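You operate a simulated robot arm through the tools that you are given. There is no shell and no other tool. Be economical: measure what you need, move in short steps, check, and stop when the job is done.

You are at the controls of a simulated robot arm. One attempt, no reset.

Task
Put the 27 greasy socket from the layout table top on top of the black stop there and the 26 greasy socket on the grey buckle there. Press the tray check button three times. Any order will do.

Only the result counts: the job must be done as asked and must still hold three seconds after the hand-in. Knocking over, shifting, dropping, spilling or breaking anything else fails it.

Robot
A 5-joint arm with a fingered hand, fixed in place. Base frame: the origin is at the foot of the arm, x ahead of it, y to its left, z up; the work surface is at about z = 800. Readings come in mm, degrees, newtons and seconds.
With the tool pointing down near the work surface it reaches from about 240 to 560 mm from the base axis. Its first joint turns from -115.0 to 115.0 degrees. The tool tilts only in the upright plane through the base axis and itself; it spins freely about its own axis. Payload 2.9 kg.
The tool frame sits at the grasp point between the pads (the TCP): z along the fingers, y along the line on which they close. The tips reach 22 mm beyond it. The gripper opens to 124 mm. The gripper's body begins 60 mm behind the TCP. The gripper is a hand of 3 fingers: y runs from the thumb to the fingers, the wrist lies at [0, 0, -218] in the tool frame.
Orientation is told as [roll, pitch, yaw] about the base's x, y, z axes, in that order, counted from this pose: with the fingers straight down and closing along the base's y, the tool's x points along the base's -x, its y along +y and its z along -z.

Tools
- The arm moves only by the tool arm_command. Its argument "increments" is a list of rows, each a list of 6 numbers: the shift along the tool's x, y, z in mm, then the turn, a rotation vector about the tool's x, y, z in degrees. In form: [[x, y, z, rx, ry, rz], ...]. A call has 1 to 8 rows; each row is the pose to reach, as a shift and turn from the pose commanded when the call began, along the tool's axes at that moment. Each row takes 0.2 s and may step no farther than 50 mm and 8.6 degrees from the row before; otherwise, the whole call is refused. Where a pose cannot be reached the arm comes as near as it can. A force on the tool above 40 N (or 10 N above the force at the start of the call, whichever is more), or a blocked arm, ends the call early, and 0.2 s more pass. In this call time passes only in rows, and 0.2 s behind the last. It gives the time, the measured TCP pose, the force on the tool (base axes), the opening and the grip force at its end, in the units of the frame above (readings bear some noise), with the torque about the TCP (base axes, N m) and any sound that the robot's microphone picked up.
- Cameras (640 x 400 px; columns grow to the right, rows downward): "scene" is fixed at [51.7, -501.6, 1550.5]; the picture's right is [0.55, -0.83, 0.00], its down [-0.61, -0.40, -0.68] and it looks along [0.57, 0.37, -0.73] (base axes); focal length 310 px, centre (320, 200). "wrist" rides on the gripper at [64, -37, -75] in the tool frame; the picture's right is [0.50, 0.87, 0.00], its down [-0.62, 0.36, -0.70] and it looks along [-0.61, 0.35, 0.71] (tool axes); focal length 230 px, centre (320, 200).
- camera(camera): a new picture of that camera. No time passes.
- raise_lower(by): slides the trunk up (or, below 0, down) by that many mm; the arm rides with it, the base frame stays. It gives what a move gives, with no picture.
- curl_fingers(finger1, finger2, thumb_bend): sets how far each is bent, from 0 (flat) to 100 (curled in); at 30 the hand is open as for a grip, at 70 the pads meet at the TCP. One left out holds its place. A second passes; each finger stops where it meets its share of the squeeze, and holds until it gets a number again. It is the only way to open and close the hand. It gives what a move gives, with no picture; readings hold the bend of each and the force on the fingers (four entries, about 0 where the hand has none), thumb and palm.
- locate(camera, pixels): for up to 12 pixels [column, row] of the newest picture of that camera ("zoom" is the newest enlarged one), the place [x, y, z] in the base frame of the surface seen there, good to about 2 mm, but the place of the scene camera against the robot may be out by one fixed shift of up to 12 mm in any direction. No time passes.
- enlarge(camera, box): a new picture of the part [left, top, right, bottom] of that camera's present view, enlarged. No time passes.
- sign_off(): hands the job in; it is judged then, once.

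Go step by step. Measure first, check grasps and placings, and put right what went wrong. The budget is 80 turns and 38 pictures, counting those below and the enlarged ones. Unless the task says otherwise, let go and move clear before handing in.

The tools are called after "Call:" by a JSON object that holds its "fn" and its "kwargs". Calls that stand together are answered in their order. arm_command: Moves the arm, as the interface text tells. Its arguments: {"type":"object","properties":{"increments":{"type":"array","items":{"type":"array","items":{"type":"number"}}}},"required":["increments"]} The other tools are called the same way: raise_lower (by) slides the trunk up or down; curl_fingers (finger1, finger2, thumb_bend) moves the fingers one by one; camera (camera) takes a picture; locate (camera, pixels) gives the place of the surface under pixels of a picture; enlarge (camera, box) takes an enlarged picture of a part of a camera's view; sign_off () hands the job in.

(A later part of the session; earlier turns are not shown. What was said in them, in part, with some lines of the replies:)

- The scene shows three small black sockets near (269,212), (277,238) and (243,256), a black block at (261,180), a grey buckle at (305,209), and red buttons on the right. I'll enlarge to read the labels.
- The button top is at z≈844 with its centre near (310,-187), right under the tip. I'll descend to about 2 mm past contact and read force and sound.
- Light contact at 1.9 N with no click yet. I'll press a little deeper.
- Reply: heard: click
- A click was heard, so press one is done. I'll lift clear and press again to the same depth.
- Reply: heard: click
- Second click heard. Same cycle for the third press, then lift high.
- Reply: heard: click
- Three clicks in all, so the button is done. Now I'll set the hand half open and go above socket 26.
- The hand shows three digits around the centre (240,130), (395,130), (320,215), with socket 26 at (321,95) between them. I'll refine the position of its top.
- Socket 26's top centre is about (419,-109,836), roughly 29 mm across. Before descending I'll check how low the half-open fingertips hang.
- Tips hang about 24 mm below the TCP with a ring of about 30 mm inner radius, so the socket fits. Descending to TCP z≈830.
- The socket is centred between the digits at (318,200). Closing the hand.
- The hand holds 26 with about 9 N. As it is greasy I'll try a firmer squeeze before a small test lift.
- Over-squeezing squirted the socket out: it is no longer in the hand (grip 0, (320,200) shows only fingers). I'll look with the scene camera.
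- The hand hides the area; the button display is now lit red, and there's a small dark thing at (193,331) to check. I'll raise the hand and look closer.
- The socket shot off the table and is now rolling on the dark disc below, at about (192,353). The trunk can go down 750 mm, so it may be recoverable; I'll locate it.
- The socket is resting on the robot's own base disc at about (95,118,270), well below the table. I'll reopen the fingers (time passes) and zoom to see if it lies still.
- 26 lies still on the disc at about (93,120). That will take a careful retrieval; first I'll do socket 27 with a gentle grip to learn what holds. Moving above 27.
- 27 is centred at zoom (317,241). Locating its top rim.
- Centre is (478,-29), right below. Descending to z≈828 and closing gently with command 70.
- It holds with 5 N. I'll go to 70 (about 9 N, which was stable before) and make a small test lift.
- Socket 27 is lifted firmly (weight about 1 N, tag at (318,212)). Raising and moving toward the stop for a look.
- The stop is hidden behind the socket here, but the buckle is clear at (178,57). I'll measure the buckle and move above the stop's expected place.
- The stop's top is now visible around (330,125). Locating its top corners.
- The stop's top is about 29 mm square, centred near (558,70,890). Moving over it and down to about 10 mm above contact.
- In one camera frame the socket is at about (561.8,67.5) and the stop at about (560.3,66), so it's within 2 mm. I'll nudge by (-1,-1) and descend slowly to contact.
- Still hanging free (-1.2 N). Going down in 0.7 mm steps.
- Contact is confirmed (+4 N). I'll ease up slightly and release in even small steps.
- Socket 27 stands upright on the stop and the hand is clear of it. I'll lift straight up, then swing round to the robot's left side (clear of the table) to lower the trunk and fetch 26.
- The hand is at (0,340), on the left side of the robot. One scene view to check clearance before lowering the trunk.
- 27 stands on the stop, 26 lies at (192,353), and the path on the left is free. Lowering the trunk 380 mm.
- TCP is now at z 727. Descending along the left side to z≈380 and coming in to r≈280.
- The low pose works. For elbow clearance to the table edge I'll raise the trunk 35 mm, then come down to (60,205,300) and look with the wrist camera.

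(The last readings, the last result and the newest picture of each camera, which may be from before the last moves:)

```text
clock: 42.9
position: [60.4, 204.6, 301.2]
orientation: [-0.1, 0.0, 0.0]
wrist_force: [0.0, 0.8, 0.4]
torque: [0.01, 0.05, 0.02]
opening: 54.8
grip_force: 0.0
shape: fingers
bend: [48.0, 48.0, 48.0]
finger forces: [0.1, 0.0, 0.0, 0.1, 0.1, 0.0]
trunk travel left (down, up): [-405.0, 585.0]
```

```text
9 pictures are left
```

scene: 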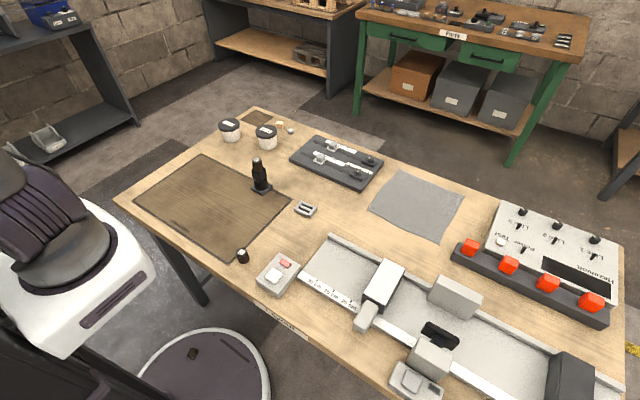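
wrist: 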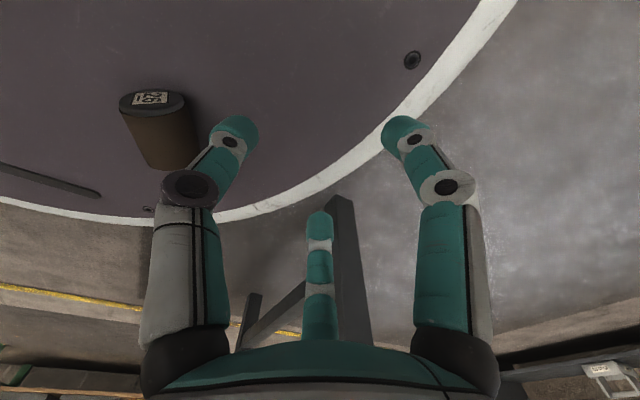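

Socket 26 is visible lying on the disc, its label end at (152,103) facing the robot and its body down to (165,165). Locating it.

Call:
{"fn": "locate", "kwargs": {"camera": "wrist", "pixels": [[152, 100], [122, 105], [185, 100], [150, 90], [155, 115], [165, 165], [190, 155], [145, 155], [160, 140], [135, 140], [185, 130], [110, 150]]}}

```text
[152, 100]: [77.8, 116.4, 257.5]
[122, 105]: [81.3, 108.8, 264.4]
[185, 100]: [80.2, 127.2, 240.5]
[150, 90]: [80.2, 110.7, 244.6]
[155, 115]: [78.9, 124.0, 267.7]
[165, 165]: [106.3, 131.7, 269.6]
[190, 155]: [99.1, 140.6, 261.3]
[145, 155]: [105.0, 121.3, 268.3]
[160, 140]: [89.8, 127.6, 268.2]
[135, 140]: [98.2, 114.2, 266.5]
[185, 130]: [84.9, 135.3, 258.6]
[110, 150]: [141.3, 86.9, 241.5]
```

26's centre is about (95.5,123,254.5), its axis at about 19° azimuth with the label end toward the robot. I'll raise the trunk 30 mm for elbow clearance, then move over it with 19° yaw so the hand's x lies along the socket.

Call:
{"fn": "raise_lower", "kwargs": {"by": 30}}

Call:
{"fn": "arm_command", "kwargs": {"increments": [[-12, -27, 0, 0, 0, -6.3], [-24, -54, 0, 0, 0, -12.6], [-35.1, -81.6, 0, 0, 0, -19], [-35.1, -81.6, 14, 0, 0, -19]]}}

Call:
{"fn": "camera", "kwargs": {"camera": "wrist"}}

```text
clock: 43.6
position: [60.3, 204.4, 331.1]
orientation: [0.0, 0.1, 0.0]
wrist_force: [0.2, -1.1, 0.5]
torque: [0.0, -0.01, 0.04]
opening: 55.0
grip_force: 0.2
shape: fingers
bend: [48.0, 48.0, 48.0]
finger forces: [0.0, 0.0, 0.1, 0.0, 0.1, 0.0]
trunk travel left (down, up): [-435.0, 555.0]
```

```text
clock: 44.6
position: [93.8, 121.5, 317.7]
orientation: [0.1, 0.0, 19.1]
wrist_force: [-0.6, 0.2, 0.6]
torque: [0.01, -0.02, 0.0]
opening: 54.9
grip_force: 0.0
shape: fingers
bend: [48.0, 48.0, 48.0]
finger forces: [0.0, 0.1, 0.0, 0.0, 0.0, 0.0]
trunk travel left (down, up): [-435.0, 555.0]
```

```text
8 pictures are left
```

wrist: 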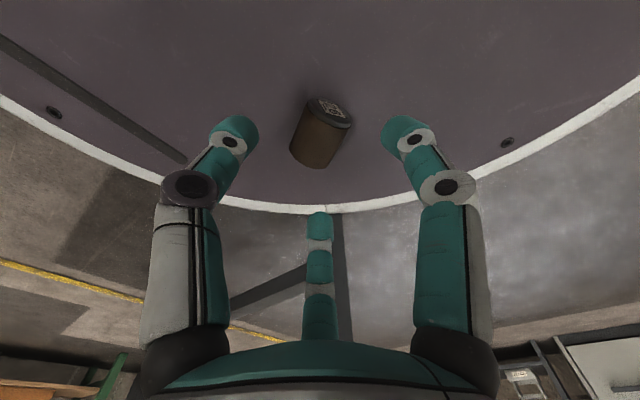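

The hand reached it upright; the socket lies centred at (321,135). Quick check of its place.

Call:
{"fn": "locate", "kwargs": {"camera": "wrist", "pixels": [[331, 108], [312, 150], [325, 130], [308, 112], [350, 120], [292, 150], [335, 162], [320, 140]]}}

```text
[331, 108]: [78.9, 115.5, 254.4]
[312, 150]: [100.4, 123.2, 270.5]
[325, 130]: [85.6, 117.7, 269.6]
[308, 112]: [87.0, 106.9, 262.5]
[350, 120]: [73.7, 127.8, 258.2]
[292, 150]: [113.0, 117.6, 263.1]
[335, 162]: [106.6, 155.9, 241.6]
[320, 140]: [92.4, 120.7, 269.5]
```

Centre about (96,121.7). Descending to z≈266 to straddle it.

Call:
{"fn": "arm_command", "kwargs": {"increments": [[-1.3, -0.5, 30, 0, 0, 0], [-1.3, -0.5, 44, 0, 0, 0], [-1.3, -0.5, 50.5, 0, 0, 0]]}}

Call:
{"fn": "curl_fingers", "kwargs": {"finger1": 58, "finger2": 58, "thumb_bend": 60}}

```text
clock: 45.6
position: [111.5, 181.1, 281.7]
orientation: [4.4, -3.3, 19.6]
wrist_force: [-0.2, -0.7, -0.2]
torque: [-0.03, -0.01, 0.02]
opening: 55.2
grip_force: 0.2
shape: fingers
bend: [48.0, 48.0, 48.0]
finger forces: [0.0, 0.0, 0.0, 0.0, 0.0, 0.1]
trunk travel left (down, up): [-435.0, 555.0]
stopped in row 3: the arm was blocked; the commanded pose is now the measured one
```

```text
clock: 46.6
position: [111.1, 180.7, 281.8]
orientation: [4.4, -3.2, 19.5]
wrist_force: [0.5, -0.9, -0.3]
torque: [0.02, -0.01, -0.03]
opening: 27.2
grip_force: 0.0
shape: fingers
bend: [57.0, 57.0, 60.0]
finger forces: [0.1, 0.1, 0.0, 0.0, 0.1, 0.0]
trunk travel left (down, up): [-435.0, 555.0]
```

The arm could not hold that pose (an inner joint limit): it stopped pushed out at (111,181,282). I'll open the hand, rise, level it and look where the socket is now.

Call:
{"fn": "curl_fingers", "kwargs": {"finger1": 48, "finger2": 48, "thumb_bend": 48}}

Call:
{"fn": "arm_command", "kwargs": {"increments": [[0, 0, -20, 2, 1.5, 0], [0, 0, -45, 4.4, 3.2, 0]]}}

Call:
{"fn": "camera", "kwargs": {"camera": "wrist"}}

```text
clock: 47.6
position: [112.0, 181.0, 282.0]
orientation: [4.5, -3.1, 19.4]
wrist_force: [1.0, -0.7, 0.3]
torque: [0.01, -0.04, 0.02]
opening: 55.0
grip_force: 0.0
shape: fingers
bend: [48.0, 48.0, 48.0]
finger forces: [0.0, 0.0, 0.0, 0.0, 0.0, 0.0]
trunk travel left (down, up): [-435.0, 555.0]
```

```text
clock: 48.2
position: [110.5, 174.1, 326.2]
orientation: [-0.1, 0.1, 19.6]
wrist_force: [0.1, -0.1, 1.0]
torque: [-0.02, -0.02, 0.01]
opening: 54.8
grip_force: 0.1
shape: fingers
bend: [48.0, 48.0, 48.0]
finger forces: [0.0, 0.1, 0.0, 0.0, 0.0, 0.0]
trunk travel left (down, up): [-435.0, 555.0]
```

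```text
7 pictures are left
```

wrist: 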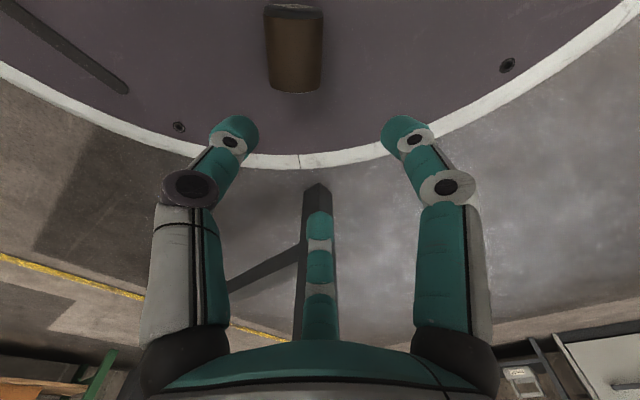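

The socket was turned slightly and is now at (295,50), label end toward the robot. Locating.

Call:
{"fn": "locate", "kwargs": {"camera": "wrist", "pixels": [[295, 12], [270, 10], [320, 12], [295, 30], [295, 60], [295, 80], [270, 50], [318, 50], [267, 85], [320, 85], [295, 90]]}}

```text
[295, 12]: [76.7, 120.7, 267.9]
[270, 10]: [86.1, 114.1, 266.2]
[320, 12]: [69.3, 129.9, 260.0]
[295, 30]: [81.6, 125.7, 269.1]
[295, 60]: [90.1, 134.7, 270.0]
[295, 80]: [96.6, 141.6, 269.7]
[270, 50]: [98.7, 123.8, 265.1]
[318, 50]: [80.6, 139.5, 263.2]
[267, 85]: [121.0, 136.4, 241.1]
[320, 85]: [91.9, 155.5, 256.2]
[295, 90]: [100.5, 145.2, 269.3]
```

26 now lies nearly radially (axis 46°), centre about (88.5,133). I'll go above it with yaw 46° at the height that was reachable, then lower with the trunk instead of the arm so the posture stays the same.

Call:
{"fn": "arm_command", "kwargs": {"increments": [[8, -8, 0, 0, 0, -6.6], [17, -16, 0, 0, 0, -13.2], [26, -24, 0, 0, 0, -19.8], [34.4, -31.3, 0, 0, 0, -26.5]]}}

Call:
{"fn": "raise_lower", "kwargs": {"by": -35}}

```text
clock: 49.2
position: [87.8, 134.2, 326.1]
orientation: [-0.1, 0.1, 46.2]
wrist_force: [0.3, 0.3, 1.0]
torque: [-0.02, 0.02, -0.04]
opening: 54.9
grip_force: 0.0
shape: fingers
bend: [48.0, 48.0, 48.0]
finger forces: [0.0, 0.1, 0.1, 0.0, 0.1, 0.0]
trunk travel left (down, up): [-435.0, 555.0]
```

```text
clock: 50.0
position: [87.6, 133.8, 291.3]
orientation: [0.0, 0.0, 46.1]
wrist_force: [0.1, 0.3, 0.1]
torque: [0.01, -0.02, 0.01]
opening: 54.6
grip_force: 0.0
shape: fingers
bend: [48.0, 48.0, 48.0]
finger forces: [0.1, 0.1, 0.1, 0.1, 0.0, 0.0]
trunk travel left (down, up): [-400.0, 590.0]
```

Works: TCP at (87.6,133.8,291), level. Lowering 23 mm more, then closing gently.

Call:
{"fn": "raise_lower", "kwargs": {"by": -23}}

Call:
{"fn": "curl_fingers", "kwargs": {"finger1": 58, "finger2": 58, "thumb_bend": 60}}

Call:
{"fn": "camera", "kwargs": {"camera": "wrist"}}

```text
clock: 50.6
position: [87.5, 133.8, 268.5]
orientation: [-0.2, 0.1, 46.1]
wrist_force: [0.5, -1.1, 16.4]
torque: [0.29, 0.06, 0.0]
opening: 54.9
grip_force: 0.0
shape: fingers
bend: [48.0, 48.0, 48.0]
finger forces: [0.0, 0.1, 0.0, 0.0, 0.1, 0.1]
trunk travel left (down, up): [-377.0, 613.0]
stopped: the force on the tool passed its limit at 45 N (the readings are from after the stop); the commanded pose is now the measured one
```

```text
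clock: 51.6
position: [87.3, 133.3, 268.5]
orientation: [-0.1, 0.0, 46.1]
wrist_force: [-2.4, 3.2, 34.9]
torque: [0.5, 0.71, -0.04]
opening: 38.3
grip_force: 0.1
shape: fingers
bend: [49.0, 49.0, 60.0]
finger forces: [0.0, 0.1, 0.0, 0.0, 0.1, 0.0]
trunk travel left (down, up): [-377.0, 613.0]
```

```text
6 pictures are left
```

wrist: 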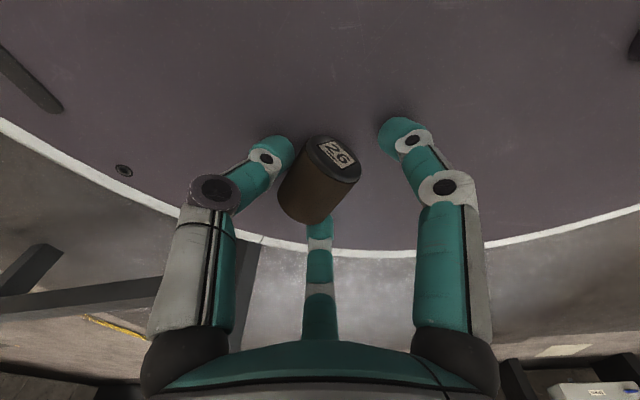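

The fingertips touch the disc (35 N); the socket is between the digits. I'll raise 4 mm to free the fingers, then close.

Call:
{"fn": "raise_lower", "kwargs": {"by": 4}}

Call:
{"fn": "curl_fingers", "kwargs": {"finger1": 58, "finger2": 58, "thumb_bend": 62}}

Call:
{"fn": "curl_fingers", "kwargs": {"finger1": 64, "finger2": 64, "thumb_bend": 64}}

```text
clock: 52.2
position: [87.3, 133.8, 271.7]
orientation: [-0.1, 0.1, 46.0]
wrist_force: [-0.7, -0.7, 0.3]
torque: [0.0, 0.03, -0.01]
opening: 27.4
grip_force: 0.7
shape: fingers
bend: [56.0, 56.0, 60.0]
finger forces: [0.4, 0.4, 0.1, 0.1, 0.3, 0.1]
trunk travel left (down, up): [-381.0, 609.0]
```

```text
clock: 53.2
position: [88.0, 135.2, 272.9]
orientation: [-0.1, 0.1, 46.0]
wrist_force: [-0.3, 0.0, 0.6]
torque: [0.0, -0.02, 0.0]
opening: 26.3
grip_force: 0.3
shape: fingers
bend: [56.0, 56.0, 61.0]
finger forces: [0.5, 0.6, 0.0, 0.1, 0.7, 0.0]
trunk travel left (down, up): [-381.0, 609.0]
```

```text
clock: 54.2
position: [86.5, 134.4, 272.2]
orientation: [-0.1, 0.1, 46.1]
wrist_force: [-0.4, 0.1, -0.3]
torque: [-0.01, 0.04, 0.03]
opening: 23.9
grip_force: 6.2
shape: fingers
bend: [57.0, 57.0, 62.0]
finger forces: [4.3, 4.6, 0.0, 0.1, 2.2, 0.0]
trunk travel left (down, up): [-381.0, 609.0]
```

A balanced grip: fingers 4.3/4.6 N and thumb 2.2 N. Test lift of 15 mm with the trunk.

Call:
{"fn": "raise_lower", "kwargs": {"by": 15}}

```text
clock: 54.8
position: [87.4, 134.4, 286.6]
orientation: [-0.1, 0.0, 46.1]
wrist_force: [0.0, -1.1, -1.5]
torque: [-0.01, 0.03, -0.01]
opening: 23.7
grip_force: 5.5
shape: fingers
bend: [57.0, 57.0, 62.0]
finger forces: [4.3, 4.4, 0.1, 0.0, 2.2, 0.1]
trunk travel left (down, up): [-396.0, 594.0]
```

Held (1.5 N load, grip steady). The arm's posture stays within x<240, clear of the table edge at 255, so I'll bring it straight up with the trunk.

Call:
{"fn": "raise_lower", "kwargs": {"by": 150}}

Call:
{"fn": "raise_lower", "kwargs": {"by": 435}}

```text
clock: 56.6
position: [88.9, 135.2, 437.4]
orientation: [-0.1, 0.2, 46.1]
wrist_force: [1.0, -0.7, -1.1]
torque: [0.01, 0.02, -0.01]
opening: 23.9
grip_force: 5.4
shape: fingers
bend: [57.0, 57.0, 62.0]
finger forces: [4.3, 4.5, 0.1, 0.0, 2.2, 0.1]
trunk travel left (down, up): [-546.0, 444.0]
```

```text
refused: 435 is not a number from -400 to 400
```

Call:
{"fn": "raise_lower", "kwargs": {"by": 220}}

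Call:
{"fn": "raise_lower", "kwargs": {"by": 215}}

Call:
{"fn": "camera", "kwargs": {"camera": "wrist"}}

```text
clock: 58.9
position: [87.4, 134.1, 656.6]
orientation: [-0.2, 0.1, 46.2]
wrist_force: [0.1, 0.8, -0.6]
torque: [0.01, 0.01, 0.02]
opening: 23.8
grip_force: 5.8
shape: fingers
bend: [57.0, 57.0, 62.0]
finger forces: [4.3, 4.5, 0.1, 0.0, 2.1, 0.0]
trunk travel left (down, up): [-766.0, 224.0]
```

```text
clock: 61.2
position: [87.7, 134.5, 872.6]
orientation: [-0.2, 0.1, 46.1]
wrist_force: [-1.0, -0.6, -1.6]
torque: [0.02, 0.04, 0.02]
opening: 23.8
grip_force: 5.2
shape: fingers
bend: [57.0, 57.0, 62.0]
finger forces: [4.3, 4.4, 0.0, 0.0, 2.2, 0.0]
trunk travel left (down, up): [-981.0, 9.0]
```

```text
5 pictures are left
```

wrist: 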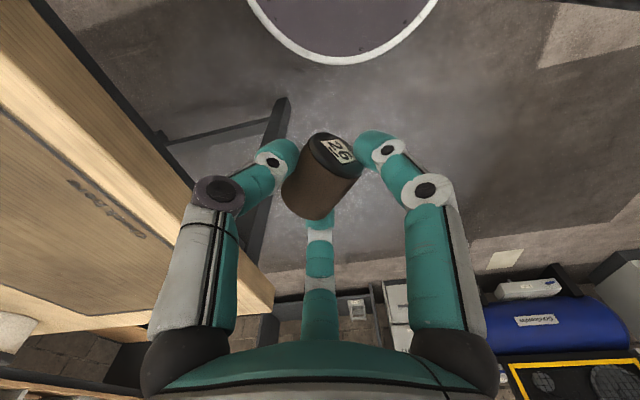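

26 is held securely above the table level, label end on the camera side. I'll carry it over the empty tray area, turning the hand so that tilting it outward will bring the label end up.

Call:
{"fn": "arm_command", "kwargs": {"increments": [[-31.5, -21.8, -10, 0, 0, -8], [-63, -43.5, -20, 0, 0, -16], [-94.4, -65.2, -30, 0, 0, -24], [-125.8, -87, -40, 0, 0, -32], [-157.3, -108.8, -50, 0, 0, -40], [-188.8, -130.5, -60, 0, 0, -48], [-220.2, -152.2, -70, 0, 0, -56], [-251.7, -174, -80, 0, 0, -64]]}}

Call:
{"fn": "arm_command", "kwargs": {"increments": [[0.5, -10.9, -25, 0, 0, -8], [1, -21.7, -50, 0, 0, -16], [1.5, -32.6, -75, 0, 0, -24], [2, -43.4, -100, 0, 0, -32], [2.5, -54.3, -125, 0, 0, -40], [3, -65.2, -150, 0, 0, -48], [3.5, -76, -175, 0, 0, -56], [4, -86.9, -200, 0, 0, -64]]}}

Call:
{"fn": "arm_command", "kwargs": {"increments": [[0, 0, -10, 0, 0, -8], [0, 0, -20, 0, 0, -16], [0, 0, -30, 0, 0, -24], [0, 0, -40, 0, 0, -31]]}}

```text
clock: 63.0
position: [389.6, 194.2, 951.2]
orientation: [0.2, 0.0, 110.1]
wrist_force: [0.0, 0.4, -1.4]
torque: [-0.03, 0.02, 0.01]
opening: 23.6
grip_force: 4.9
shape: fingers
bend: [57.0, 57.0, 63.0]
finger forces: [4.5, 4.7, 0.0, 0.0, 1.8, 0.0]
trunk travel left (down, up): [-981.0, 9.0]
```

```text
clock: 64.8
position: [114.2, 383.1, 1143.3]
orientation: [0.1, 0.2, 164.1]
wrist_force: [0.1, 0.6, -0.8]
torque: [0.02, -0.03, 0.02]
opening: 23.4
grip_force: 5.5
shape: fingers
bend: [57.0, 57.0, 63.0]
finger forces: [4.6, 4.8, 0.0, 0.1, 1.8, 0.1]
out of reach, approached as far as the arm can: row 1, 2, 3, 4, 5, 6, 7, 8
trunk travel left (down, up): [-981.0, 9.0]
```

```text
clock: 65.8
position: [-68.6, 350.9, 1178.1]
orientation: [0.0, 0.1, -167.7]
wrist_force: [0.8, 0.0, -1.7]
torque: [0.01, 0.0, 0.0]
opening: 23.2
grip_force: 5.7
shape: fingers
bend: [57.0, 57.0, 63.0]
finger forces: [4.5, 4.8, 0.0, 0.0, 1.8, 0.0]
out of reach, approached as far as the arm can: row 1, 2, 3, 4
trunk travel left (down, up): [-981.0, 9.0]
```

The wrist's spin limit (about ±90° from the arm's azimuth) made the arm swing back to the left; 26 is still held. I'll test with a small reverse turn how the commanded pose now stands.

Call:
{"fn": "arm_command", "kwargs": {"increments": [[0, 0, 0, 0, 0, 4], [0, 0, 0, 0, 0, 8]]}}

```text
clock: 66.4
position: [-68.3, 352.6, 1178.5]
orientation: [0.1, 0.0, -173.0]
wrist_force: [0.2, 0.5, -1.5]
torque: [0.0, -0.03, 0.03]
opening: 23.2
grip_force: 5.5
shape: fingers
bend: [57.0, 57.0, 63.0]
finger forces: [4.6, 4.7, 0.0, 0.0, 1.9, 0.1]
trunk travel left (down, up): [-981.0, 9.0]
```

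Commanded pose follows the measured one. Now I'll swing back over the table along an arc, turning the hand in step, to (400,150) with yaw 108.

Call:
{"fn": "arm_command", "kwargs": {"increments": [[48.1, 9, 0, 0, 0, 7.9], [95.2, 15.4, 0, 0, 0, 15.8], [141.1, 28.2, 0, 0, 0, 23.7], [184.8, 47, 0, 0, 0, 31.6], [225.5, 71.6, 0, 0, 0, 39.5], [262.6, 101.5, 0, 0, 0, 47.4], [295.3, 136.1, 0, 0, 0, 55.3], [322.9, 174.9, 0, 0, 0, 63.2]]}}

```text
clock: 68.2
position: [273.7, 216.1, 1179.4]
orientation: [0.1, -0.1, 123.7]
wrist_force: [0.3, 1.2, 0.2]
torque: [0.03, -0.01, 0.01]
opening: 23.6
grip_force: 5.5
shape: fingers
bend: [57.0, 57.0, 63.0]
finger forces: [4.6, 4.7, 0.0, 0.0, 1.7, 0.1]
trunk travel left (down, up): [-981.0, 9.0]
```

Good. Lowering the trunk back to its start height (TCP to about z 948), then moving to (400,150,850).

Call:
{"fn": "raise_lower", "kwargs": {"by": -231}}

Call:
{"fn": "arm_command", "kwargs": {"increments": [[32, -16.5, 20, 0, 0, 4], [64, -33, 45, 0, 0, 8], [96, -49.5, 70, 0, 0, 12], [126.5, -66.5, 90, 0, 0, 15.8], [126.5, -66.5, 98, 0, 0, 15.8]]}}

```text
clock: 70.6
position: [271.9, 218.1, 949.2]
orientation: [0.1, 0.0, 123.7]
wrist_force: [-0.5, -0.3, -1.0]
torque: [-0.02, -0.02, 0.02]
opening: 23.3
grip_force: 5.8
shape: fingers
bend: [57.0, 57.0, 63.0]
finger forces: [4.6, 4.8, 0.0, 0.0, 1.7, 0.0]
trunk travel left (down, up): [-750.0, 240.0]
```

```text
clock: 71.8
position: [393.9, 157.4, 848.9]
orientation: [0.1, 0.0, 107.5]
wrist_force: [-0.1, -0.5, -0.7]
torque: [-0.01, 0.01, 0.01]
opening: 23.4
grip_force: 5.6
shape: fingers
bend: [57.0, 57.0, 63.0]
finger forces: [4.6, 4.8, 0.0, 0.1, 1.8, 0.0]
out of reach, approached as far as the arm can: row 4, 5
trunk travel left (down, up): [-750.0, 240.0]
```

At (394,157,849), level, yaw 107.5. Lowering slowly to lay the socket down; contact is expected near z 829.

Call:
{"fn": "arm_command", "kwargs": {"increments": [[0, 0, 8, 0, 0, 0], [0, 0, 14, 0, 0, 0], [0, 0, 17, 0, 0, 0], [0, 0, 18.5, 0, 0, 0]]}}

Call:
{"fn": "arm_command", "kwargs": {"increments": [[0, 0, 0.8, 0, 0, 0], [0, 0, 1.4, 0, 0, 0]]}}

```text
clock: 72.8
position: [394.4, 157.1, 831.1]
orientation: [0.1, 0.0, 107.5]
wrist_force: [-0.4, 1.0, -0.5]
torque: [0.01, 0.03, 0.01]
opening: 23.5
grip_force: 5.9
shape: fingers
bend: [57.0, 57.0, 63.0]
finger forces: [4.6, 4.7, 0.0, 0.1, 1.9, 0.1]
trunk travel left (down, up): [-750.0, 240.0]
```

```text
clock: 73.4
position: [393.4, 157.0, 829.0]
orientation: [0.1, -0.1, 107.7]
wrist_force: [-1.2, -0.4, 4.1]
torque: [-0.01, 0.04, -0.02]
opening: 23.0
grip_force: 5.2
shape: fingers
bend: [57.0, 57.0, 63.0]
finger forces: [4.7, 4.6, 0.0, 0.0, 1.6, 0.0]
trunk travel left (down, up): [-750.0, 240.0]
```

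Contact at z 829. Releasing gently, then rising and turning the hand by 180° for the re-grasp.

Call:
{"fn": "curl_fingers", "kwargs": {"finger1": 55, "finger2": 55, "thumb_bend": 60}}

Call:
{"fn": "curl_fingers", "kwargs": {"finger1": 47, "finger2": 47, "thumb_bend": 47}}

Call:
{"fn": "arm_command", "kwargs": {"increments": [[0, 0, -15, 0, 0, 0], [0, 0, -40, 0, 0, 0], [0, 0, -60, 0, 0, 0], [0, 0, -60, 0, 0, 8.4], [0, 0, -60, 0, 0, 16.8], [0, 0, -60, 0, 0, 25.2], [0, 0, -60, 0, 0, 33.6]]}}

Call:
{"fn": "arm_command", "kwargs": {"increments": [[0, 0, 0, 0, 0, 8.4], [0, 0, 0, 0, 0, 16.8], [0, 0, 0, 0, 0, 25.2], [0, 0, 0, 0, 0, 33.6], [0, 0, 0, 0, 0, 42], [0, 0, 0, 0, 0, 50.4], [0, 0, 0, 0, 0, 58.8], [0, 0, 0, 0, 0, 67.2]]}}

Call:
{"fn": "arm_command", "kwargs": {"increments": [[0, 0, 0, 0, 0, 8.4], [0, 0, 0, 0, 0, 16.8], [0, 0, 0, 0, 0, 25.2], [0, 0, 0, 0, 0, 33.6], [0, 0, 0, 0, 0, 42], [0, 0, 0, 0, 0, 50.4], [0, 0, 0, 0, 0, 58.8], [0, 0, 0, 0, 0, 66.2]]}}

Call:
{"fn": "camera", "kwargs": {"camera": "wrist"}}

```text
clock: 74.4
position: [395.4, 157.5, 830.1]
orientation: [0.2, -0.1, 107.6]
wrist_force: [-0.2, 0.2, 0.2]
torque: [-0.01, 0.01, 0.01]
opening: 28.6
grip_force: 0.1
shape: fingers
bend: [55.0, 55.0, 60.0]
finger forces: [0.1, 0.0, 0.0, 0.0, 0.1, 0.0]
trunk travel left (down, up): [-750.0, 240.0]
```

```text
clock: 75.4
position: [394.5, 158.1, 829.8]
orientation: [0.0, 0.0, 107.6]
wrist_force: [0.0, 0.0, 0.0]
torque: [0.0, 0.0, 0.02]
opening: 57.2
grip_force: 0.0
shape: fingers
bend: [47.0, 47.0, 47.0]
finger forces: [0.0, 0.0, 0.1, 0.0, 0.0, 0.0]
trunk travel left (down, up): [-750.0, 240.0]
```

```text
clock: 77.0
position: [395.2, 156.2, 890.2]
orientation: [0.0, 0.1, 74.3]
wrist_force: [0.0, 1.1, -0.7]
torque: [-0.03, -0.02, -0.03]
opening: 57.5
grip_force: 0.0
shape: fingers
bend: [47.0, 47.0, 47.0]
finger forces: [0.0, 0.0, 0.0, 0.0, 0.0, 0.0]
trunk travel left (down, up): [-750.0, 240.0]
```

```text
clock: 78.8
position: [394.9, 156.9, 891.1]
orientation: [0.0, 0.1, 6.9]
wrist_force: [0.4, 0.9, 0.8]
torque: [-0.01, -0.01, 0.0]
opening: 57.6
grip_force: 0.1
shape: fingers
bend: [47.0, 47.0, 47.0]
finger forces: [0.0, 0.0, 0.1, 0.0, 0.1, 0.0]
trunk travel left (down, up): [-750.0, 240.0]
```

```text
clock: 80.6
position: [394.9, 157.3, 889.8]
orientation: [-0.1, 0.0, -59.2]
wrist_force: [0.1, 0.1, 0.4]
torque: [0.0, 0.01, 0.03]
opening: 57.5
grip_force: 0.0
shape: fingers
bend: [47.0, 47.0, 47.0]
finger forces: [0.0, 0.0, 0.1, 0.0, 0.0, 0.1]
trunk travel left (down, up): [-750.0, 240.0]
```

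```text
4 pictures are left
```

wrist: 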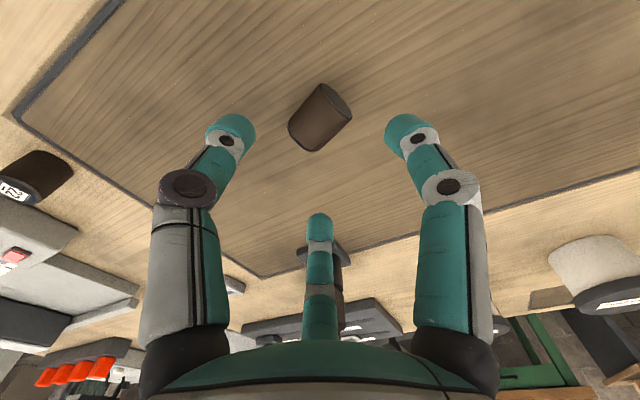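

26 lies at (320,117), label end now on the far side. Locating its axis.

Call:
{"fn": "locate", "kwargs": {"camera": "wrist", "pixels": [[333, 97], [322, 110], [312, 125], [305, 138], [298, 145], [350, 110], [290, 122], [335, 100], [315, 148]]}}

```text
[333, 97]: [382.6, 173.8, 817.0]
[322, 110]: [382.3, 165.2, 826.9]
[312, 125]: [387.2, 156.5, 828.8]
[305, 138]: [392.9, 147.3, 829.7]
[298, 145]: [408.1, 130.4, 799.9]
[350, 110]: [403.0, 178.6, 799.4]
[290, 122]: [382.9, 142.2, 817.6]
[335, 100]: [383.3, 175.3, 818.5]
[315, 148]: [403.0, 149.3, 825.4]
```

Its centre is about (391,158) with the axis at about -70°. Turning a little more, descending to z 829 and closing gently.

Call:
{"fn": "arm_command", "kwargs": {"increments": [[2.6, -3, 20, 0, 0, 4], [2.6, -3, 40, 0, 0, 8.4], [2.6, -3, 54, 0, 0, 8.4], [2.6, -3, 61, 0, 0, 8.4]]}}

Call:
{"fn": "curl_fingers", "kwargs": {"finger1": 56, "finger2": 56, "thumb_bend": 60}}

Call:
{"fn": "curl_fingers", "kwargs": {"finger1": 64, "finger2": 64, "thumb_bend": 64}}

```text
clock: 81.6
position: [391.2, 156.6, 829.8]
orientation: [0.0, 0.0, -67.5]
wrist_force: [-0.2, 0.5, 0.5]
torque: [-0.03, -0.03, 0.03]
opening: 57.7
grip_force: 0.0
shape: fingers
bend: [47.0, 47.0, 47.0]
finger forces: [0.0, 0.1, 0.1, 0.0, 0.1, 0.0]
trunk travel left (down, up): [-750.0, 240.0]
```

```text
clock: 82.6
position: [390.5, 158.0, 828.7]
orientation: [-0.1, -0.1, -67.5]
wrist_force: [0.4, -0.6, -1.7]
torque: [0.01, 0.0, -0.01]
opening: 28.3
grip_force: 0.2
shape: fingers
bend: [56.0, 55.0, 60.0]
finger forces: [0.1, 0.3, 0.0, 0.0, 0.1, 0.0]
trunk travel left (down, up): [-750.0, 240.0]
```

```text
clock: 83.6
position: [391.9, 157.1, 828.7]
orientation: [0.0, 0.0, -67.5]
wrist_force: [-0.3, 0.3, 0.0]
torque: [0.01, -0.03, 0.0]
opening: 22.9
grip_force: 5.9
shape: fingers
bend: [58.0, 57.0, 63.0]
finger forces: [4.5, 5.0, 0.0, 0.0, 1.9, 0.0]
trunk travel left (down, up): [-750.0, 240.0]
```

Grip is good (4.5/5.0/1.9 N). Lifting and turning the hand to line up with the arm, so an outward tilt will raise the label end.

Call:
{"fn": "arm_command", "kwargs": {"increments": [[0, 0, -10, 0, 0, 0], [0, 0, -35, 0, 0, 0], [0, 0, -70, 0, 0, 0], [0, 0, -110, 0, 0, 0], [0, 0, -110, 0, 0, -8.4], [0, 0, -110, 0, 0, -16.8], [0, 0, -110, 0, 0, -25.2], [0, 0, -110, 0, 0, -33.6]]}}

Call:
{"fn": "arm_command", "kwargs": {"increments": [[0, 0, 0, 0, 0, -8.4], [0, 0, 0, 0, 0, -16.8], [0, 0, 0, 0, 0, -25.2], [0, 0, 0, 0, 0, -33.6], [0, 0, 0, 0, 0, -42], [0, 0, 0, 0, 0, -50.4], [0, 0, 0, 0, 0, -55.6]]}}

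Call:
{"fn": "arm_command", "kwargs": {"increments": [[-12, 0, 0, 0, -7.7, 0], [-25, 0, 0, 0, -15.4, 0], [-37, 0, 0, 0, -23.1, 0], [-50, 0, 0, 0, -30.8, 0], [-62, 0, 0, 0, -38.5, 0], [-75, 0, 0, 0, -46.2, 0], [-88, 0, 0, 0, -54, 0], [-100, 0, 0, 0, -62, 0]]}}

Call:
{"fn": "enlarge", "kwargs": {"camera": "scene", "box": [170, 90, 310, 220]}}

```text
clock: 85.4
position: [391.4, 157.4, 938.9]
orientation: [0.0, 0.0, -33.7]
wrist_force: [-0.7, 0.2, -0.5]
torque: [0.0, 0.03, 0.0]
opening: 23.0
grip_force: 6.3
shape: fingers
bend: [58.0, 57.0, 63.0]
finger forces: [4.6, 4.8, 0.1, 0.0, 1.9, 0.0]
trunk travel left (down, up): [-750.0, 240.0]
```

```text
clock: 87.0
position: [391.4, 156.8, 939.0]
orientation: [-0.1, 0.1, 21.9]
wrist_force: [-0.6, -0.7, -1.5]
torque: [0.0, 0.02, 0.04]
opening: 23.0
grip_force: 5.8
shape: fingers
bend: [58.0, 57.0, 63.0]
finger forces: [4.6, 4.9, 0.0, 0.0, 1.8, 0.1]
trunk travel left (down, up): [-750.0, 240.0]
```

```text
clock: 88.8
position: [492.6, 178.1, 936.8]
orientation: [0.6, -62.1, 21.7]
wrist_force: [0.2, 0.3, -2.1]
torque: [0.0, 0.0, 0.04]
opening: 22.9
grip_force: 5.8
shape: fingers
bend: [58.0, 57.0, 63.0]
finger forces: [4.8, 4.9, 0.0, 0.0, 1.8, 0.1]
out of reach, approached as far as the arm can: row 2, 3, 4, 5, 6, 7, 8
trunk travel left (down, up): [-750.0, 240.0]
```

```text
3.08 times, centred on (240, 155) of scene
```

zoom: 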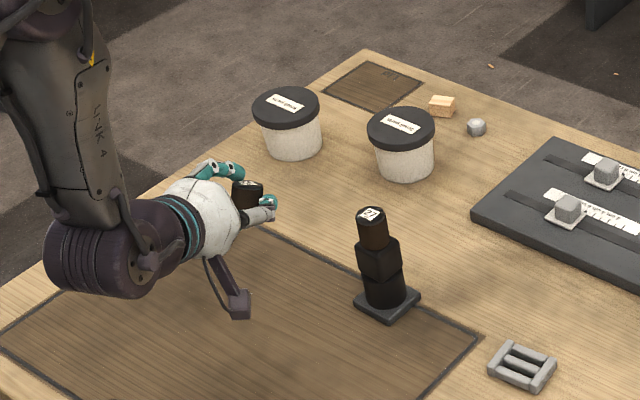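

The tilt worked: 26's label end now points up at (247,187) in the zoom. The camera stalk hangs low at (238,308), so I'll check heights before lowering.

Call:
{"fn": "locate", "kwargs": {"camera": "zoom", "pixels": [[238, 316], [247, 312], [240, 295], [247, 185], [243, 205], [262, 204], [255, 215], [237, 183], [258, 186]]}}

```text
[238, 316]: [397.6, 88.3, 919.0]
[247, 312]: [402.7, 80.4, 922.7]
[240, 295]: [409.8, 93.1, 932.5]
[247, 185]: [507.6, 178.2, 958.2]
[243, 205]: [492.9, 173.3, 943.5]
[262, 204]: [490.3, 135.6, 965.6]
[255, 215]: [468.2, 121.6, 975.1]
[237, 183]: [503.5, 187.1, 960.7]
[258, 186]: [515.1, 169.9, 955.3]
```

The camera's bottom is about 30 mm below the TCP at this tilt, about level with the socket's bottom edge. I'll ease the tilt to 60° and lower to z≈850 first.

Call:
{"fn": "arm_command", "kwargs": {"increments": [[22, 0, 11.7, 0, 1, 0], [44, 0, 23.4, 0, 2, 0], [62, 0, 33, 0, 2, 0], [75, 0, 39.5, 0, 2, 0]]}}

Call:
{"fn": "arm_command", "kwargs": {"increments": [[3.5, 0, 2, 0, 0, 0], [6, 0, 3.5, 0, 0, 0], [8, 0, 4.6, 0, 0, 0]]}}

```text
clock: 89.8
position: [490.4, 176.9, 853.2]
orientation: [0.5, -59.8, 21.7]
wrist_force: [-0.8, 0.7, -0.9]
torque: [-0.05, 0.02, 0.0]
opening: 23.2
grip_force: 5.5
shape: fingers
bend: [58.0, 57.0, 63.0]
finger forces: [4.9, 4.8, 0.1, 0.1, 1.8, 0.1]
trunk travel left (down, up): [-750.0, 240.0]
```

```text
clock: 90.6
position: [490.2, 175.4, 846.6]
orientation: [0.5, -59.9, 21.6]
wrist_force: [0.3, -0.6, 0.0]
torque: [-0.03, 0.03, -0.01]
opening: 23.0
grip_force: 5.0
shape: fingers
bend: [58.0, 57.0, 63.0]
finger forces: [5.0, 4.8, 0.1, 0.0, 1.8, 0.0]
trunk travel left (down, up): [-750.0, 240.0]
```

Now at z 847 with no clear contact yet. Continuing in small steps.

Call:
{"fn": "arm_command", "kwargs": {"increments": [[1.3, 0, 0.8, 0, 0, 0], [2.6, 0, 1.5, 0, 0, 0], [2.6, 0, 1.5, 0, 0, 0]]}}

Call:
{"fn": "arm_command", "kwargs": {"increments": [[1.3, 0, 0.8, 0, 0, 0], [2.6, 0, 1.5, 0, 0, 0], [2.6, 0, 1.5, 0, 0, 0]]}}

```text
clock: 91.4
position: [491.3, 177.7, 842.7]
orientation: [0.4, -59.9, 21.7]
wrist_force: [0.0, 0.3, -0.9]
torque: [-0.01, 0.0, 0.03]
opening: 22.6
grip_force: 6.0
shape: fingers
bend: [58.0, 57.0, 63.0]
finger forces: [4.9, 4.8, 0.1, 0.0, 1.9, 0.0]
trunk travel left (down, up): [-750.0, 240.0]
```

```text
clock: 92.2
position: [492.2, 176.8, 839.5]
orientation: [0.6, -59.9, 21.7]
wrist_force: [0.4, -0.8, -1.2]
torque: [0.0, 0.0, -0.01]
opening: 23.0
grip_force: 5.8
shape: fingers
bend: [58.0, 57.0, 63.0]
finger forces: [4.9, 4.8, 0.0, 0.1, 1.8, 0.0]
trunk travel left (down, up): [-750.0, 240.0]
```

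Call:
{"fn": "arm_command", "kwargs": {"increments": [[0.9, 0, 0.5, 0, 0, 0], [1.8, 0, 1, 0, 0, 0], [1.8, 0, 1, 0, 0, 0]]}}

Call:
{"fn": "arm_command", "kwargs": {"increments": [[0.9, 0, 0.5, 0, 0, 0], [1.8, 0, 1, 0, 0, 0], [1.8, 0, 1, 0, 0, 0]]}}

```text
clock: 93.0
position: [491.0, 175.6, 837.7]
orientation: [0.3, -59.9, 21.7]
wrist_force: [0.1, -0.8, -1.9]
torque: [-0.01, -0.02, -0.04]
opening: 23.0
grip_force: 6.0
shape: fingers
bend: [58.0, 57.0, 63.0]
finger forces: [4.9, 4.8, 0.0, 0.0, 1.9, 0.0]
trunk travel left (down, up): [-750.0, 240.0]
```

```text
clock: 93.8
position: [491.8, 175.1, 836.3]
orientation: [0.4, -59.9, 21.8]
wrist_force: [-0.1, -1.9, 3.4]
torque: [0.0, 0.04, 0.0]
opening: 22.2
grip_force: 10.9
shape: fingers
bend: [58.0, 57.0, 63.0]
finger forces: [12.7, 6.2, 0.1, 0.0, 2.2, 0.0]
trunk travel left (down, up): [-750.0, 240.0]
```

Finger 1 (the lower one) has just touched the table (its force jumped to 12.7 N). I'll back off 1 mm and open only the thumb in small steps, so the socket settles onto the table.

Call:
{"fn": "arm_command", "kwargs": {"increments": [[-0.9, 0, -0.5, 0, 0, 0]]}}

Call:
{"fn": "curl_fingers", "kwargs": {"thumb_bend": 60}}

Call:
{"fn": "curl_fingers", "kwargs": {"thumb_bend": 55}}

Call:
{"fn": "enlarge", "kwargs": {"camera": "scene", "box": [190, 120, 290, 220]}}

```text
clock: 94.2
position: [490.6, 177.2, 836.7]
orientation: [0.4, -59.8, 21.9]
wrist_force: [1.1, 0.7, 1.8]
torque: [0.05, -0.01, -0.01]
opening: 22.3
grip_force: 8.5
shape: fingers
bend: [58.0, 57.0, 63.0]
finger forces: [9.4, 5.5, 0.1, 0.0, 2.0, 0.0]
trunk travel left (down, up): [-750.0, 240.0]
```

```text
clock: 95.2
position: [492.1, 175.8, 836.4]
orientation: [0.3, -59.9, 21.7]
wrist_force: [-1.1, 0.4, 0.8]
torque: [0.04, 0.03, 0.02]
opening: 24.7
grip_force: 6.3
shape: fingers
bend: [58.0, 57.0, 60.0]
finger forces: [8.2, 5.0, 0.0, 0.0, 0.1, 0.0]
trunk travel left (down, up): [-750.0, 240.0]
```

```text
clock: 96.2
position: [491.9, 175.9, 836.1]
orientation: [0.3, -59.8, 21.7]
wrist_force: [-0.9, 0.2, 1.3]
torque: [0.04, 0.07, 0.04]
opening: 31.7
grip_force: 6.9
shape: fingers
bend: [58.0, 57.0, 55.0]
finger forces: [8.2, 4.8, 0.0, 0.1, 0.1, 0.0]
trunk travel left (down, up): [-750.0, 240.0]
```

```text
4.00 times, centred on (240, 170) of scene
```

zoom: 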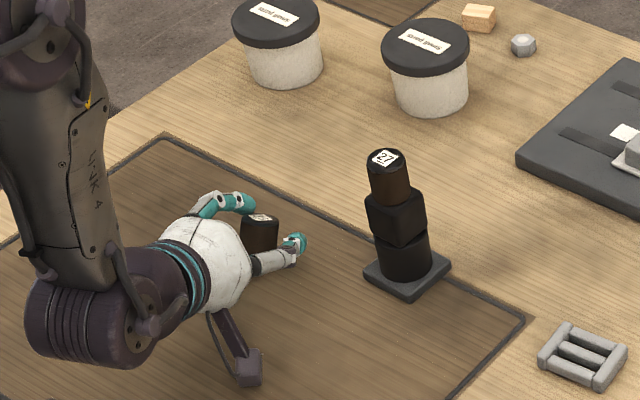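

26 is still pinched between the two fingers with its label up (zoom (262,217)); the thumb is off. Now I'll loosen the upper finger 2 so the socket slides down to the table.

Call:
{"fn": "curl_fingers", "kwargs": {"finger2": 54}}

Call:
{"fn": "curl_fingers", "kwargs": {"finger2": 46}}

```text
clock: 97.2
position: [491.4, 175.5, 836.7]
orientation: [0.2, -60.0, 21.7]
wrist_force: [0.0, 0.1, 0.4]
torque: [0.04, -0.04, -0.01]
opening: 24.9
grip_force: 0.1
shape: fingers
bend: [64.0, 54.0, 55.0]
finger forces: [0.1, 0.0, 0.0, 0.1, 0.0, 0.0]
trunk travel left (down, up): [-750.0, 240.0]
```

```text
clock: 98.2
position: [491.6, 175.1, 836.0]
orientation: [0.3, -59.9, 21.7]
wrist_force: [0.3, -0.3, 0.0]
torque: [0.01, 0.01, -0.01]
opening: 25.1
grip_force: 0.3
shape: fingers
bend: [64.0, 46.0, 55.0]
finger forces: [0.0, 0.0, 0.0, 0.0, 0.1, 0.1]
trunk travel left (down, up): [-750.0, 240.0]
```

Finger 1 closed freely to 64, so the socket has left the grip. I need one picture to see how it sits.

Call:
{"fn": "enlarge", "kwargs": {"camera": "scene", "box": [215, 150, 285, 200]}}

```text
8.00 times, centred on (250, 175) of scene
```

zoom: 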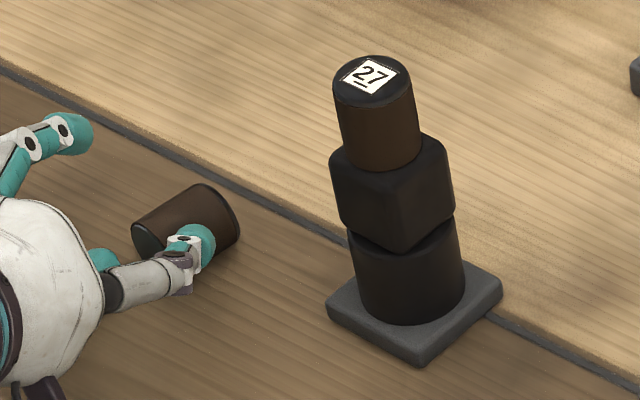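

It tipped over and lies on its side at zoom (187,225), nothing else disturbed. With pictures nearly gone I'll pick it up as before and lay it in the buckle. Locating it first, with 27's label for calibrating the scene camera's shift.

Call:
{"fn": "locate", "kwargs": {"camera": "zoom", "pixels": [[147, 240], [140, 232], [155, 246], [165, 210], [185, 200], [205, 190], [222, 212], [200, 205], [180, 215], [372, 77], [235, 205], [160, 228]]}}

```text
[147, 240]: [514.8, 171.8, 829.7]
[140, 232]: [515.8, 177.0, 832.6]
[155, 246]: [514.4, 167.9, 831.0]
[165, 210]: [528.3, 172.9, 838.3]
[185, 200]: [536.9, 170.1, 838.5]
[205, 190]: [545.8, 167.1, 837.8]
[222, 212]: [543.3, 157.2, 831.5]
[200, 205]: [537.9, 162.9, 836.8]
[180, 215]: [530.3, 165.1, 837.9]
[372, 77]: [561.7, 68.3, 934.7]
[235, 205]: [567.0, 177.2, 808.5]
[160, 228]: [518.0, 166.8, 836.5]
```

Calibrated, 26's centre is about (529,172), axis at about -18°. Opening the thumb, backing the hand out, levelling it, and moving above the socket.

Call:
{"fn": "curl_fingers", "kwargs": {"thumb_bend": 45}}

Call:
{"fn": "arm_command", "kwargs": {"increments": [[0, 0, -20, 0, 0, 0], [0, 0, -50, 0, 0, 0], [0, 0, -80, 0, 0, 0]]}}

Call:
{"fn": "arm_command", "kwargs": {"increments": [[-10, 0, -5, 0, 7.5, 0], [-20, 0, -10, 0, 15, 0], [-30, 0, -15, 0, 22.5, 0], [-35, 0, -20, 0, 30, 0], [-35, 0, -20, 0, 37.5, 0], [-35, 0, -20, 0, 45, 0], [-35, 0, -20, 0, 52.5, 0], [-35, 0, -20, 0, 60, 0]]}}

Call:
{"fn": "curl_fingers", "kwargs": {"finger1": 46, "finger2": 46, "thumb_bend": 46}}

```text
clock: 99.2
position: [492.0, 174.6, 836.1]
orientation: [0.3, -59.9, 21.7]
wrist_force: [0.2, 0.2, -0.7]
torque: [-0.02, 0.03, -0.01]
opening: 39.6
grip_force: 0.1
shape: fingers
bend: [64.0, 46.0, 45.0]
finger forces: [0.1, 0.0, 0.0, 0.1, 0.2, 0.0]
trunk travel left (down, up): [-750.0, 240.0]
```

```text
clock: 100.0
position: [427.6, 150.0, 875.6]
orientation: [0.3, -60.0, 21.7]
wrist_force: [0.4, -0.3, -0.8]
torque: [0.0, 0.01, 0.02]
opening: 40.1
grip_force: 0.2
shape: fingers
bend: [64.0, 46.0, 45.0]
finger forces: [0.0, 0.0, 0.0, 0.0, 0.1, 0.1]
out of reach, approached as far as the arm can: row 2, 3
trunk travel left (down, up): [-750.0, 240.0]
```

```text
clock: 101.8
position: [428.8, 149.7, 915.7]
orientation: [0.0, 0.1, 21.7]
wrist_force: [0.9, -0.7, -0.1]
torque: [-0.01, 0.0, 0.03]
opening: 39.7
grip_force: 0.1
shape: fingers
bend: [64.0, 46.0, 45.0]
finger forces: [0.0, 0.0, 0.1, 0.0, 0.0, 0.0]
trunk travel left (down, up): [-750.0, 240.0]
```

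```text
clock: 102.8
position: [428.5, 150.0, 916.7]
orientation: [-0.1, 0.1, 21.8]
wrist_force: [0.3, -0.9, -0.3]
torque: [0.0, 0.0, 0.01]
opening: 60.7
grip_force: 0.1
shape: fingers
bend: [46.0, 46.0, 46.0]
finger forces: [0.0, 0.0, 0.1, 0.0, 0.0, 0.1]
trunk travel left (down, up): [-750.0, 240.0]
```

Level at (428.5,150,917), hand open. Moving above the socket and down to z≈831.

Call:
{"fn": "arm_command", "kwargs": {"increments": [[-20.5, -3.3, 0, 0, 0, 8], [-41, -6.6, 0, 0, 0, 16], [-61.5, -10, 0, 0, 0, 24], [-82, -13.3, 0, 0, 0, 32], [-101.8, -16.4, 0, 0, 0, 39.7]]}}

Call:
{"fn": "arm_command", "kwargs": {"increments": [[0, 0, 30, 0, 0, 0], [0, 0, 58, 0, 0, 0], [0, 0, 74, 0, 0, 0], [0, 0, 85.5, 0, 0, 0]]}}

```text
clock: 104.0
position: [529.5, 171.2, 916.1]
orientation: [-0.1, 0.1, -18.2]
wrist_force: [-0.5, -0.1, 0.0]
torque: [0.0, 0.02, -0.02]
opening: 60.5
grip_force: 0.1
shape: fingers
bend: [46.0, 46.0, 46.0]
finger forces: [0.0, 0.0, 0.0, 0.0, 0.1, 0.1]
trunk travel left (down, up): [-750.0, 240.0]
```

```text
clock: 105.0
position: [527.0, 171.2, 831.1]
orientation: [0.1, -0.1, -17.9]
wrist_force: [-0.4, 0.4, 0.5]
torque: [0.01, -0.02, 0.0]
opening: 60.5
grip_force: 0.0
shape: fingers
bend: [46.0, 46.0, 46.0]
finger forces: [0.0, 0.0, 0.1, 0.1, 0.1, 0.0]
trunk travel left (down, up): [-750.0, 240.0]
```

No contact on the way down. Closing in two steps as before.

Call:
{"fn": "curl_fingers", "kwargs": {"finger1": 55, "finger2": 55, "thumb_bend": 60}}

Call:
{"fn": "curl_fingers", "kwargs": {"finger1": 64, "finger2": 64, "thumb_bend": 64}}

Call:
{"fn": "arm_command", "kwargs": {"increments": [[0, 0, -5, 0, 0, 0], [0, 0, -12, 0, 0, 0], [0, 0, -12, 0, 0, 0]]}}

```text
clock: 106.0
position: [528.2, 171.5, 831.8]
orientation: [0.0, 0.1, -18.1]
wrist_force: [-0.4, 0.3, 0.7]
torque: [-0.04, 0.0, 0.0]
opening: 29.9
grip_force: 0.0
shape: fingers
bend: [55.0, 55.0, 60.0]
finger forces: [0.0, 0.0, 0.1, 0.0, 0.0, 0.0]
trunk travel left (down, up): [-750.0, 240.0]
```

```text
clock: 107.0
position: [528.7, 171.5, 831.3]
orientation: [0.0, 0.1, -18.0]
wrist_force: [0.2, -1.1, 0.6]
torque: [0.01, 0.03, -0.01]
opening: 23.6
grip_force: 6.0
shape: fingers
bend: [57.0, 57.0, 62.0]
finger forces: [4.5, 4.7, 0.1, 0.1, 2.4, 0.1]
trunk travel left (down, up): [-750.0, 240.0]
```

```text
clock: 107.8
position: [528.0, 171.6, 843.4]
orientation: [-0.1, 0.1, -18.0]
wrist_force: [0.6, 0.2, -1.3]
torque: [0.01, -0.02, 0.03]
opening: 23.6
grip_force: 5.8
shape: fingers
bend: [57.0, 57.0, 62.0]
finger forces: [4.5, 4.7, 0.0, 0.1, 2.5, 0.1]
trunk travel left (down, up): [-750.0, 240.0]
```

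26 is held again (1.3 N load, balanced grip). Lifting high, carrying it over to the buckle (clear above 27), and lowering the trunk 120 mm for better reach.

Call:
{"fn": "arm_command", "kwargs": {"increments": [[0, 0, -30, 0, 0, 0], [0, 0, -75, 0, 0, 0], [0, 0, -120, 0, 0, 0], [0, 0, -165, 0, 0, 0], [0, 0, -210, 0, 0, 0], [0, 0, -260, 0, 0, 0]]}}

Call:
{"fn": "arm_command", "kwargs": {"increments": [[-18.9, -42.7, 0, 0, 0, -3.7], [-37.7, -85.4, 0, 0, 0, -7.4], [-56.6, -128, 0, 0, 0, -11.1], [-75.5, -170.7, 0, 0, 0, -14.8], [-94.3, -213.4, 0, 0, 0, -18.5], [-113.2, -256.1, 0, 0, 0, -22]]}}

Call:
{"fn": "raise_lower", "kwargs": {"by": -120}}

```text
clock: 109.2
position: [527.9, 172.9, 1104.3]
orientation: [0.0, 0.0, -18.0]
wrist_force: [-0.7, 0.1, -1.2]
torque: [-0.01, -0.02, 0.01]
opening: 23.8
grip_force: 5.8
shape: fingers
bend: [57.0, 57.0, 62.0]
finger forces: [4.6, 4.8, 0.0, 0.0, 2.3, 0.1]
trunk travel left (down, up): [-750.0, 240.0]
```

```text
clock: 110.6
position: [557.8, -108.1, 1102.7]
orientation: [0.1, 0.1, 4.1]
wrist_force: [0.2, -0.7, -0.5]
torque: [0.01, 0.01, 0.03]
opening: 23.7
grip_force: 5.3
shape: fingers
bend: [57.0, 57.0, 62.0]
finger forces: [4.5, 4.6, 0.0, 0.1, 2.2, 0.1]
trunk travel left (down, up): [-750.0, 240.0]
```

```text
clock: 112.1
position: [556.5, -106.5, 983.3]
orientation: [0.0, 0.0, 4.1]
wrist_force: [-0.5, -0.4, -2.3]
torque: [-0.01, 0.0, 0.01]
opening: 23.7
grip_force: 5.6
shape: fingers
bend: [57.0, 57.0, 62.0]
finger forces: [4.6, 4.8, 0.0, 0.1, 2.2, 0.0]
trunk travel left (down, up): [-630.0, 360.0]
```

Above the buckle at (556.5,-106.5). In the hand the socket sits about 3 mm toward the fingers, so I'll shift y by -3.5 and descend to just above contact.

Call:
{"fn": "arm_command", "kwargs": {"increments": [[0, -3.5, 40, 0, 0, 0], [0, -3.5, 80, 0, 0, 0], [0, -3.5, 115, 0, 0, 0], [0, -3.5, 130, 0, 0, 0], [0, -3.5, 135, 0, 0, 0]]}}

Call:
{"fn": "arm_command", "kwargs": {"increments": [[0, 0, 1, 0, 0, 0], [0, 0, 2, 0, 0, 0], [0, 0, 3, 0, 0, 0]]}}

Call:
{"fn": "arm_command", "kwargs": {"increments": [[0, 0, 0.8, 0, 0, 0], [0, 0, 1.4, 0, 0, 0]]}}

```text
clock: 113.3
position: [557.5, -109.7, 847.9]
orientation: [0.0, -0.1, 4.0]
wrist_force: [0.0, -0.4, -0.9]
torque: [-0.02, 0.01, 0.01]
opening: 23.7
grip_force: 5.5
shape: fingers
bend: [57.0, 57.0, 62.0]
finger forces: [4.6, 4.7, 0.1, 0.0, 2.2, 0.0]
trunk travel left (down, up): [-630.0, 360.0]
```

```text
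clock: 114.1
position: [556.7, -109.4, 845.8]
orientation: [0.1, 0.0, 4.0]
wrist_force: [-0.3, 1.5, 3.8]
torque: [0.01, -0.02, 0.01]
opening: 23.7
grip_force: 6.0
shape: fingers
bend: [57.0, 57.0, 63.0]
finger forces: [4.9, 4.7, 0.1, 0.0, 1.9, 0.0]
trunk travel left (down, up): [-630.0, 360.0]
```

```text
clock: 114.7
position: [556.9, -108.6, 843.7]
orientation: [0.0, 0.0, 4.0]
wrist_force: [-0.3, 1.9, 4.3]
torque: [0.09, -0.07, 0.05]
opening: 22.9
grip_force: 6.2
shape: fingers
bend: [57.0, 57.0, 63.0]
finger forces: [5.1, 6.3, 0.1, 0.0, 1.4, 0.1]
trunk travel left (down, up): [-630.0, 360.0]
```

Contact at about z 845, with a side push toward +y, so the socket is brushing the -y rail. I'll shift 1.5 mm to +y and read again.

Call:
{"fn": "arm_command", "kwargs": {"increments": [[0, 0.8, -0.5, 0, 0, 0], [0, 1.6, -0.5, 0, 0, 0], [0, 1.6, 0, 0, 0, 0]]}}

Call:
{"fn": "enlarge", "kwargs": {"camera": "scene", "box": [270, 165, 350, 235]}}

```text
clock: 115.5
position: [555.3, -108.3, 844.8]
orientation: [0.0, -0.1, 4.0]
wrist_force: [0.0, -0.9, 3.5]
torque: [0.04, -0.09, 0.0]
opening: 22.6
grip_force: 6.7
shape: fingers
bend: [57.0, 57.0, 63.0]
finger forces: [5.1, 6.6, 0.0, 0.0, 1.5, 0.1]
trunk travel left (down, up): [-630.0, 360.0]
```

```text
5.71 times, centred on (310, 200) of scene
```

zoom: 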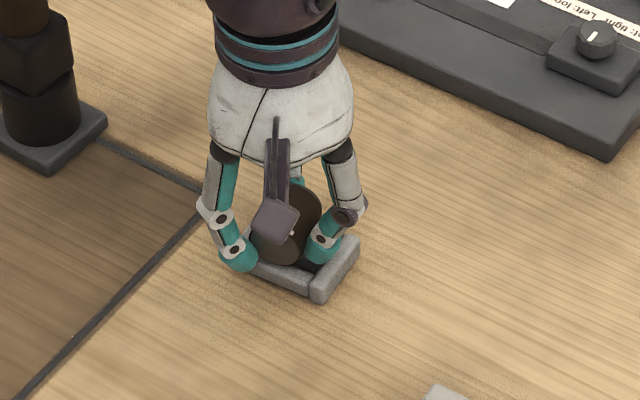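

The buckle has not moved (its end bar still at (335,268)). I'll measure the socket against the buckle in this last picture.

Call:
{"fn": "locate", "kwargs": {"camera": "zoom", "pixels": [[262, 248], [272, 252], [285, 255], [258, 258], [297, 215], [310, 205], [305, 225], [285, 195], [335, 258], [318, 290], [355, 243], [280, 280]]}}

```text
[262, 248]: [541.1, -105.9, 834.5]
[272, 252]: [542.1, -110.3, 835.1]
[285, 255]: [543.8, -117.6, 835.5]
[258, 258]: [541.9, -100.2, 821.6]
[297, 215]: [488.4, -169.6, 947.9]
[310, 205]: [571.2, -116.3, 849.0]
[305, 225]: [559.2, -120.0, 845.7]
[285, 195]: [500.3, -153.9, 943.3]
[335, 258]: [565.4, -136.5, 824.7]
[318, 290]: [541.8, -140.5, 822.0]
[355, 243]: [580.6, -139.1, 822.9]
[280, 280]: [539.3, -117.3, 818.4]
```

In the same frame the socket is centred at about (559.5,-111) over the buckle's centre (560.5,-111), resting on its bars (top 840). Releasing evenly and lifting straight up.

Call:
{"fn": "curl_fingers", "kwargs": {"finger1": 55.5, "finger2": 55.5, "thumb_bend": 61}}

Call:
{"fn": "curl_fingers", "kwargs": {"finger1": 52, "finger2": 52, "thumb_bend": 55}}

Call:
{"fn": "curl_fingers", "kwargs": {"finger1": 46, "finger2": 46, "thumb_bend": 46}}

Call:
{"fn": "arm_command", "kwargs": {"increments": [[0, 0, -8, 0, 0, 0], [0, 0, -25, 0, 0, 0], [0, 0, -60, 0, 0, 0], [0, 0, -105, 0, 0, 0], [0, 0, -150, 0, 0, 0]]}}

```text
clock: 116.5
position: [556.4, -107.9, 842.9]
orientation: [-0.1, 0.0, 4.0]
wrist_force: [0.2, -0.6, 3.6]
torque: [0.05, -0.09, -0.02]
opening: 27.6
grip_force: 1.4
shape: fingers
bend: [55.0, 56.0, 61.0]
finger forces: [0.0, 3.6, 0.1, 0.0, 0.0, 0.0]
trunk travel left (down, up): [-630.0, 360.0]
```

```text
clock: 117.5
position: [555.8, -107.9, 842.4]
orientation: [0.0, -0.1, 4.0]
wrist_force: [-0.4, -0.1, 1.8]
torque: [-0.06, 0.0, -0.03]
opening: 39.6
grip_force: 0.8
shape: fingers
bend: [52.0, 52.0, 55.0]
finger forces: [0.0, 0.1, 0.1, 0.0, 2.1, 0.0]
trunk travel left (down, up): [-630.0, 360.0]
```

```text
clock: 118.5
position: [556.9, -107.9, 843.7]
orientation: [0.0, 0.0, 4.0]
wrist_force: [0.3, -0.5, -0.4]
torque: [-0.01, 0.0, 0.02]
opening: 60.1
grip_force: 0.0
shape: fingers
bend: [46.0, 46.0, 46.0]
finger forces: [0.1, 0.0, 0.1, 0.0, 0.0, 0.0]
trunk travel left (down, up): [-630.0, 360.0]
```

```text
clock: 119.7
position: [556.6, -107.9, 995.2]
orientation: [0.0, 0.0, 4.0]
wrist_force: [0.1, -1.4, 0.1]
torque: [-0.05, -0.03, 0.03]
opening: 60.3
grip_force: 0.0
shape: fingers
bend: [46.0, 46.0, 46.0]
finger forces: [0.0, 0.0, 0.0, 0.1, 0.0, 0.0]
trunk travel left (down, up): [-630.0, 360.0]
```

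The hand is clear at z≈995, the fingers show no load, and no pictures are left. I'm handing in.

Call:
{"fn": "sign_off", "kwargs": {}}

```text
The job is handed in.
```

I handed the job in. The button is done and 27 is placed, but 26 is on its side and I couldn't check it after letting go.

- **Button:** pressed three times, with a click each time. I took the white-button box beside the "Check here" tray as the tray check button, since it has no label.
- **Socket 27:** it stands upright on top of the black stop.
- **Socket 26:** I squeezed it too hard on the first grip. It shot off the table onto the robot's base disc, and I brought it back up. I tried to stand it upright but it tipped over, so I laid it on its side across the grey buckle.
- **Last look at 26:** just before release it measured as centred on the buckle and resting on its bars. The thumb felt about 2 N against something as it opened, and I had no pictures left to check whether 26 moved.
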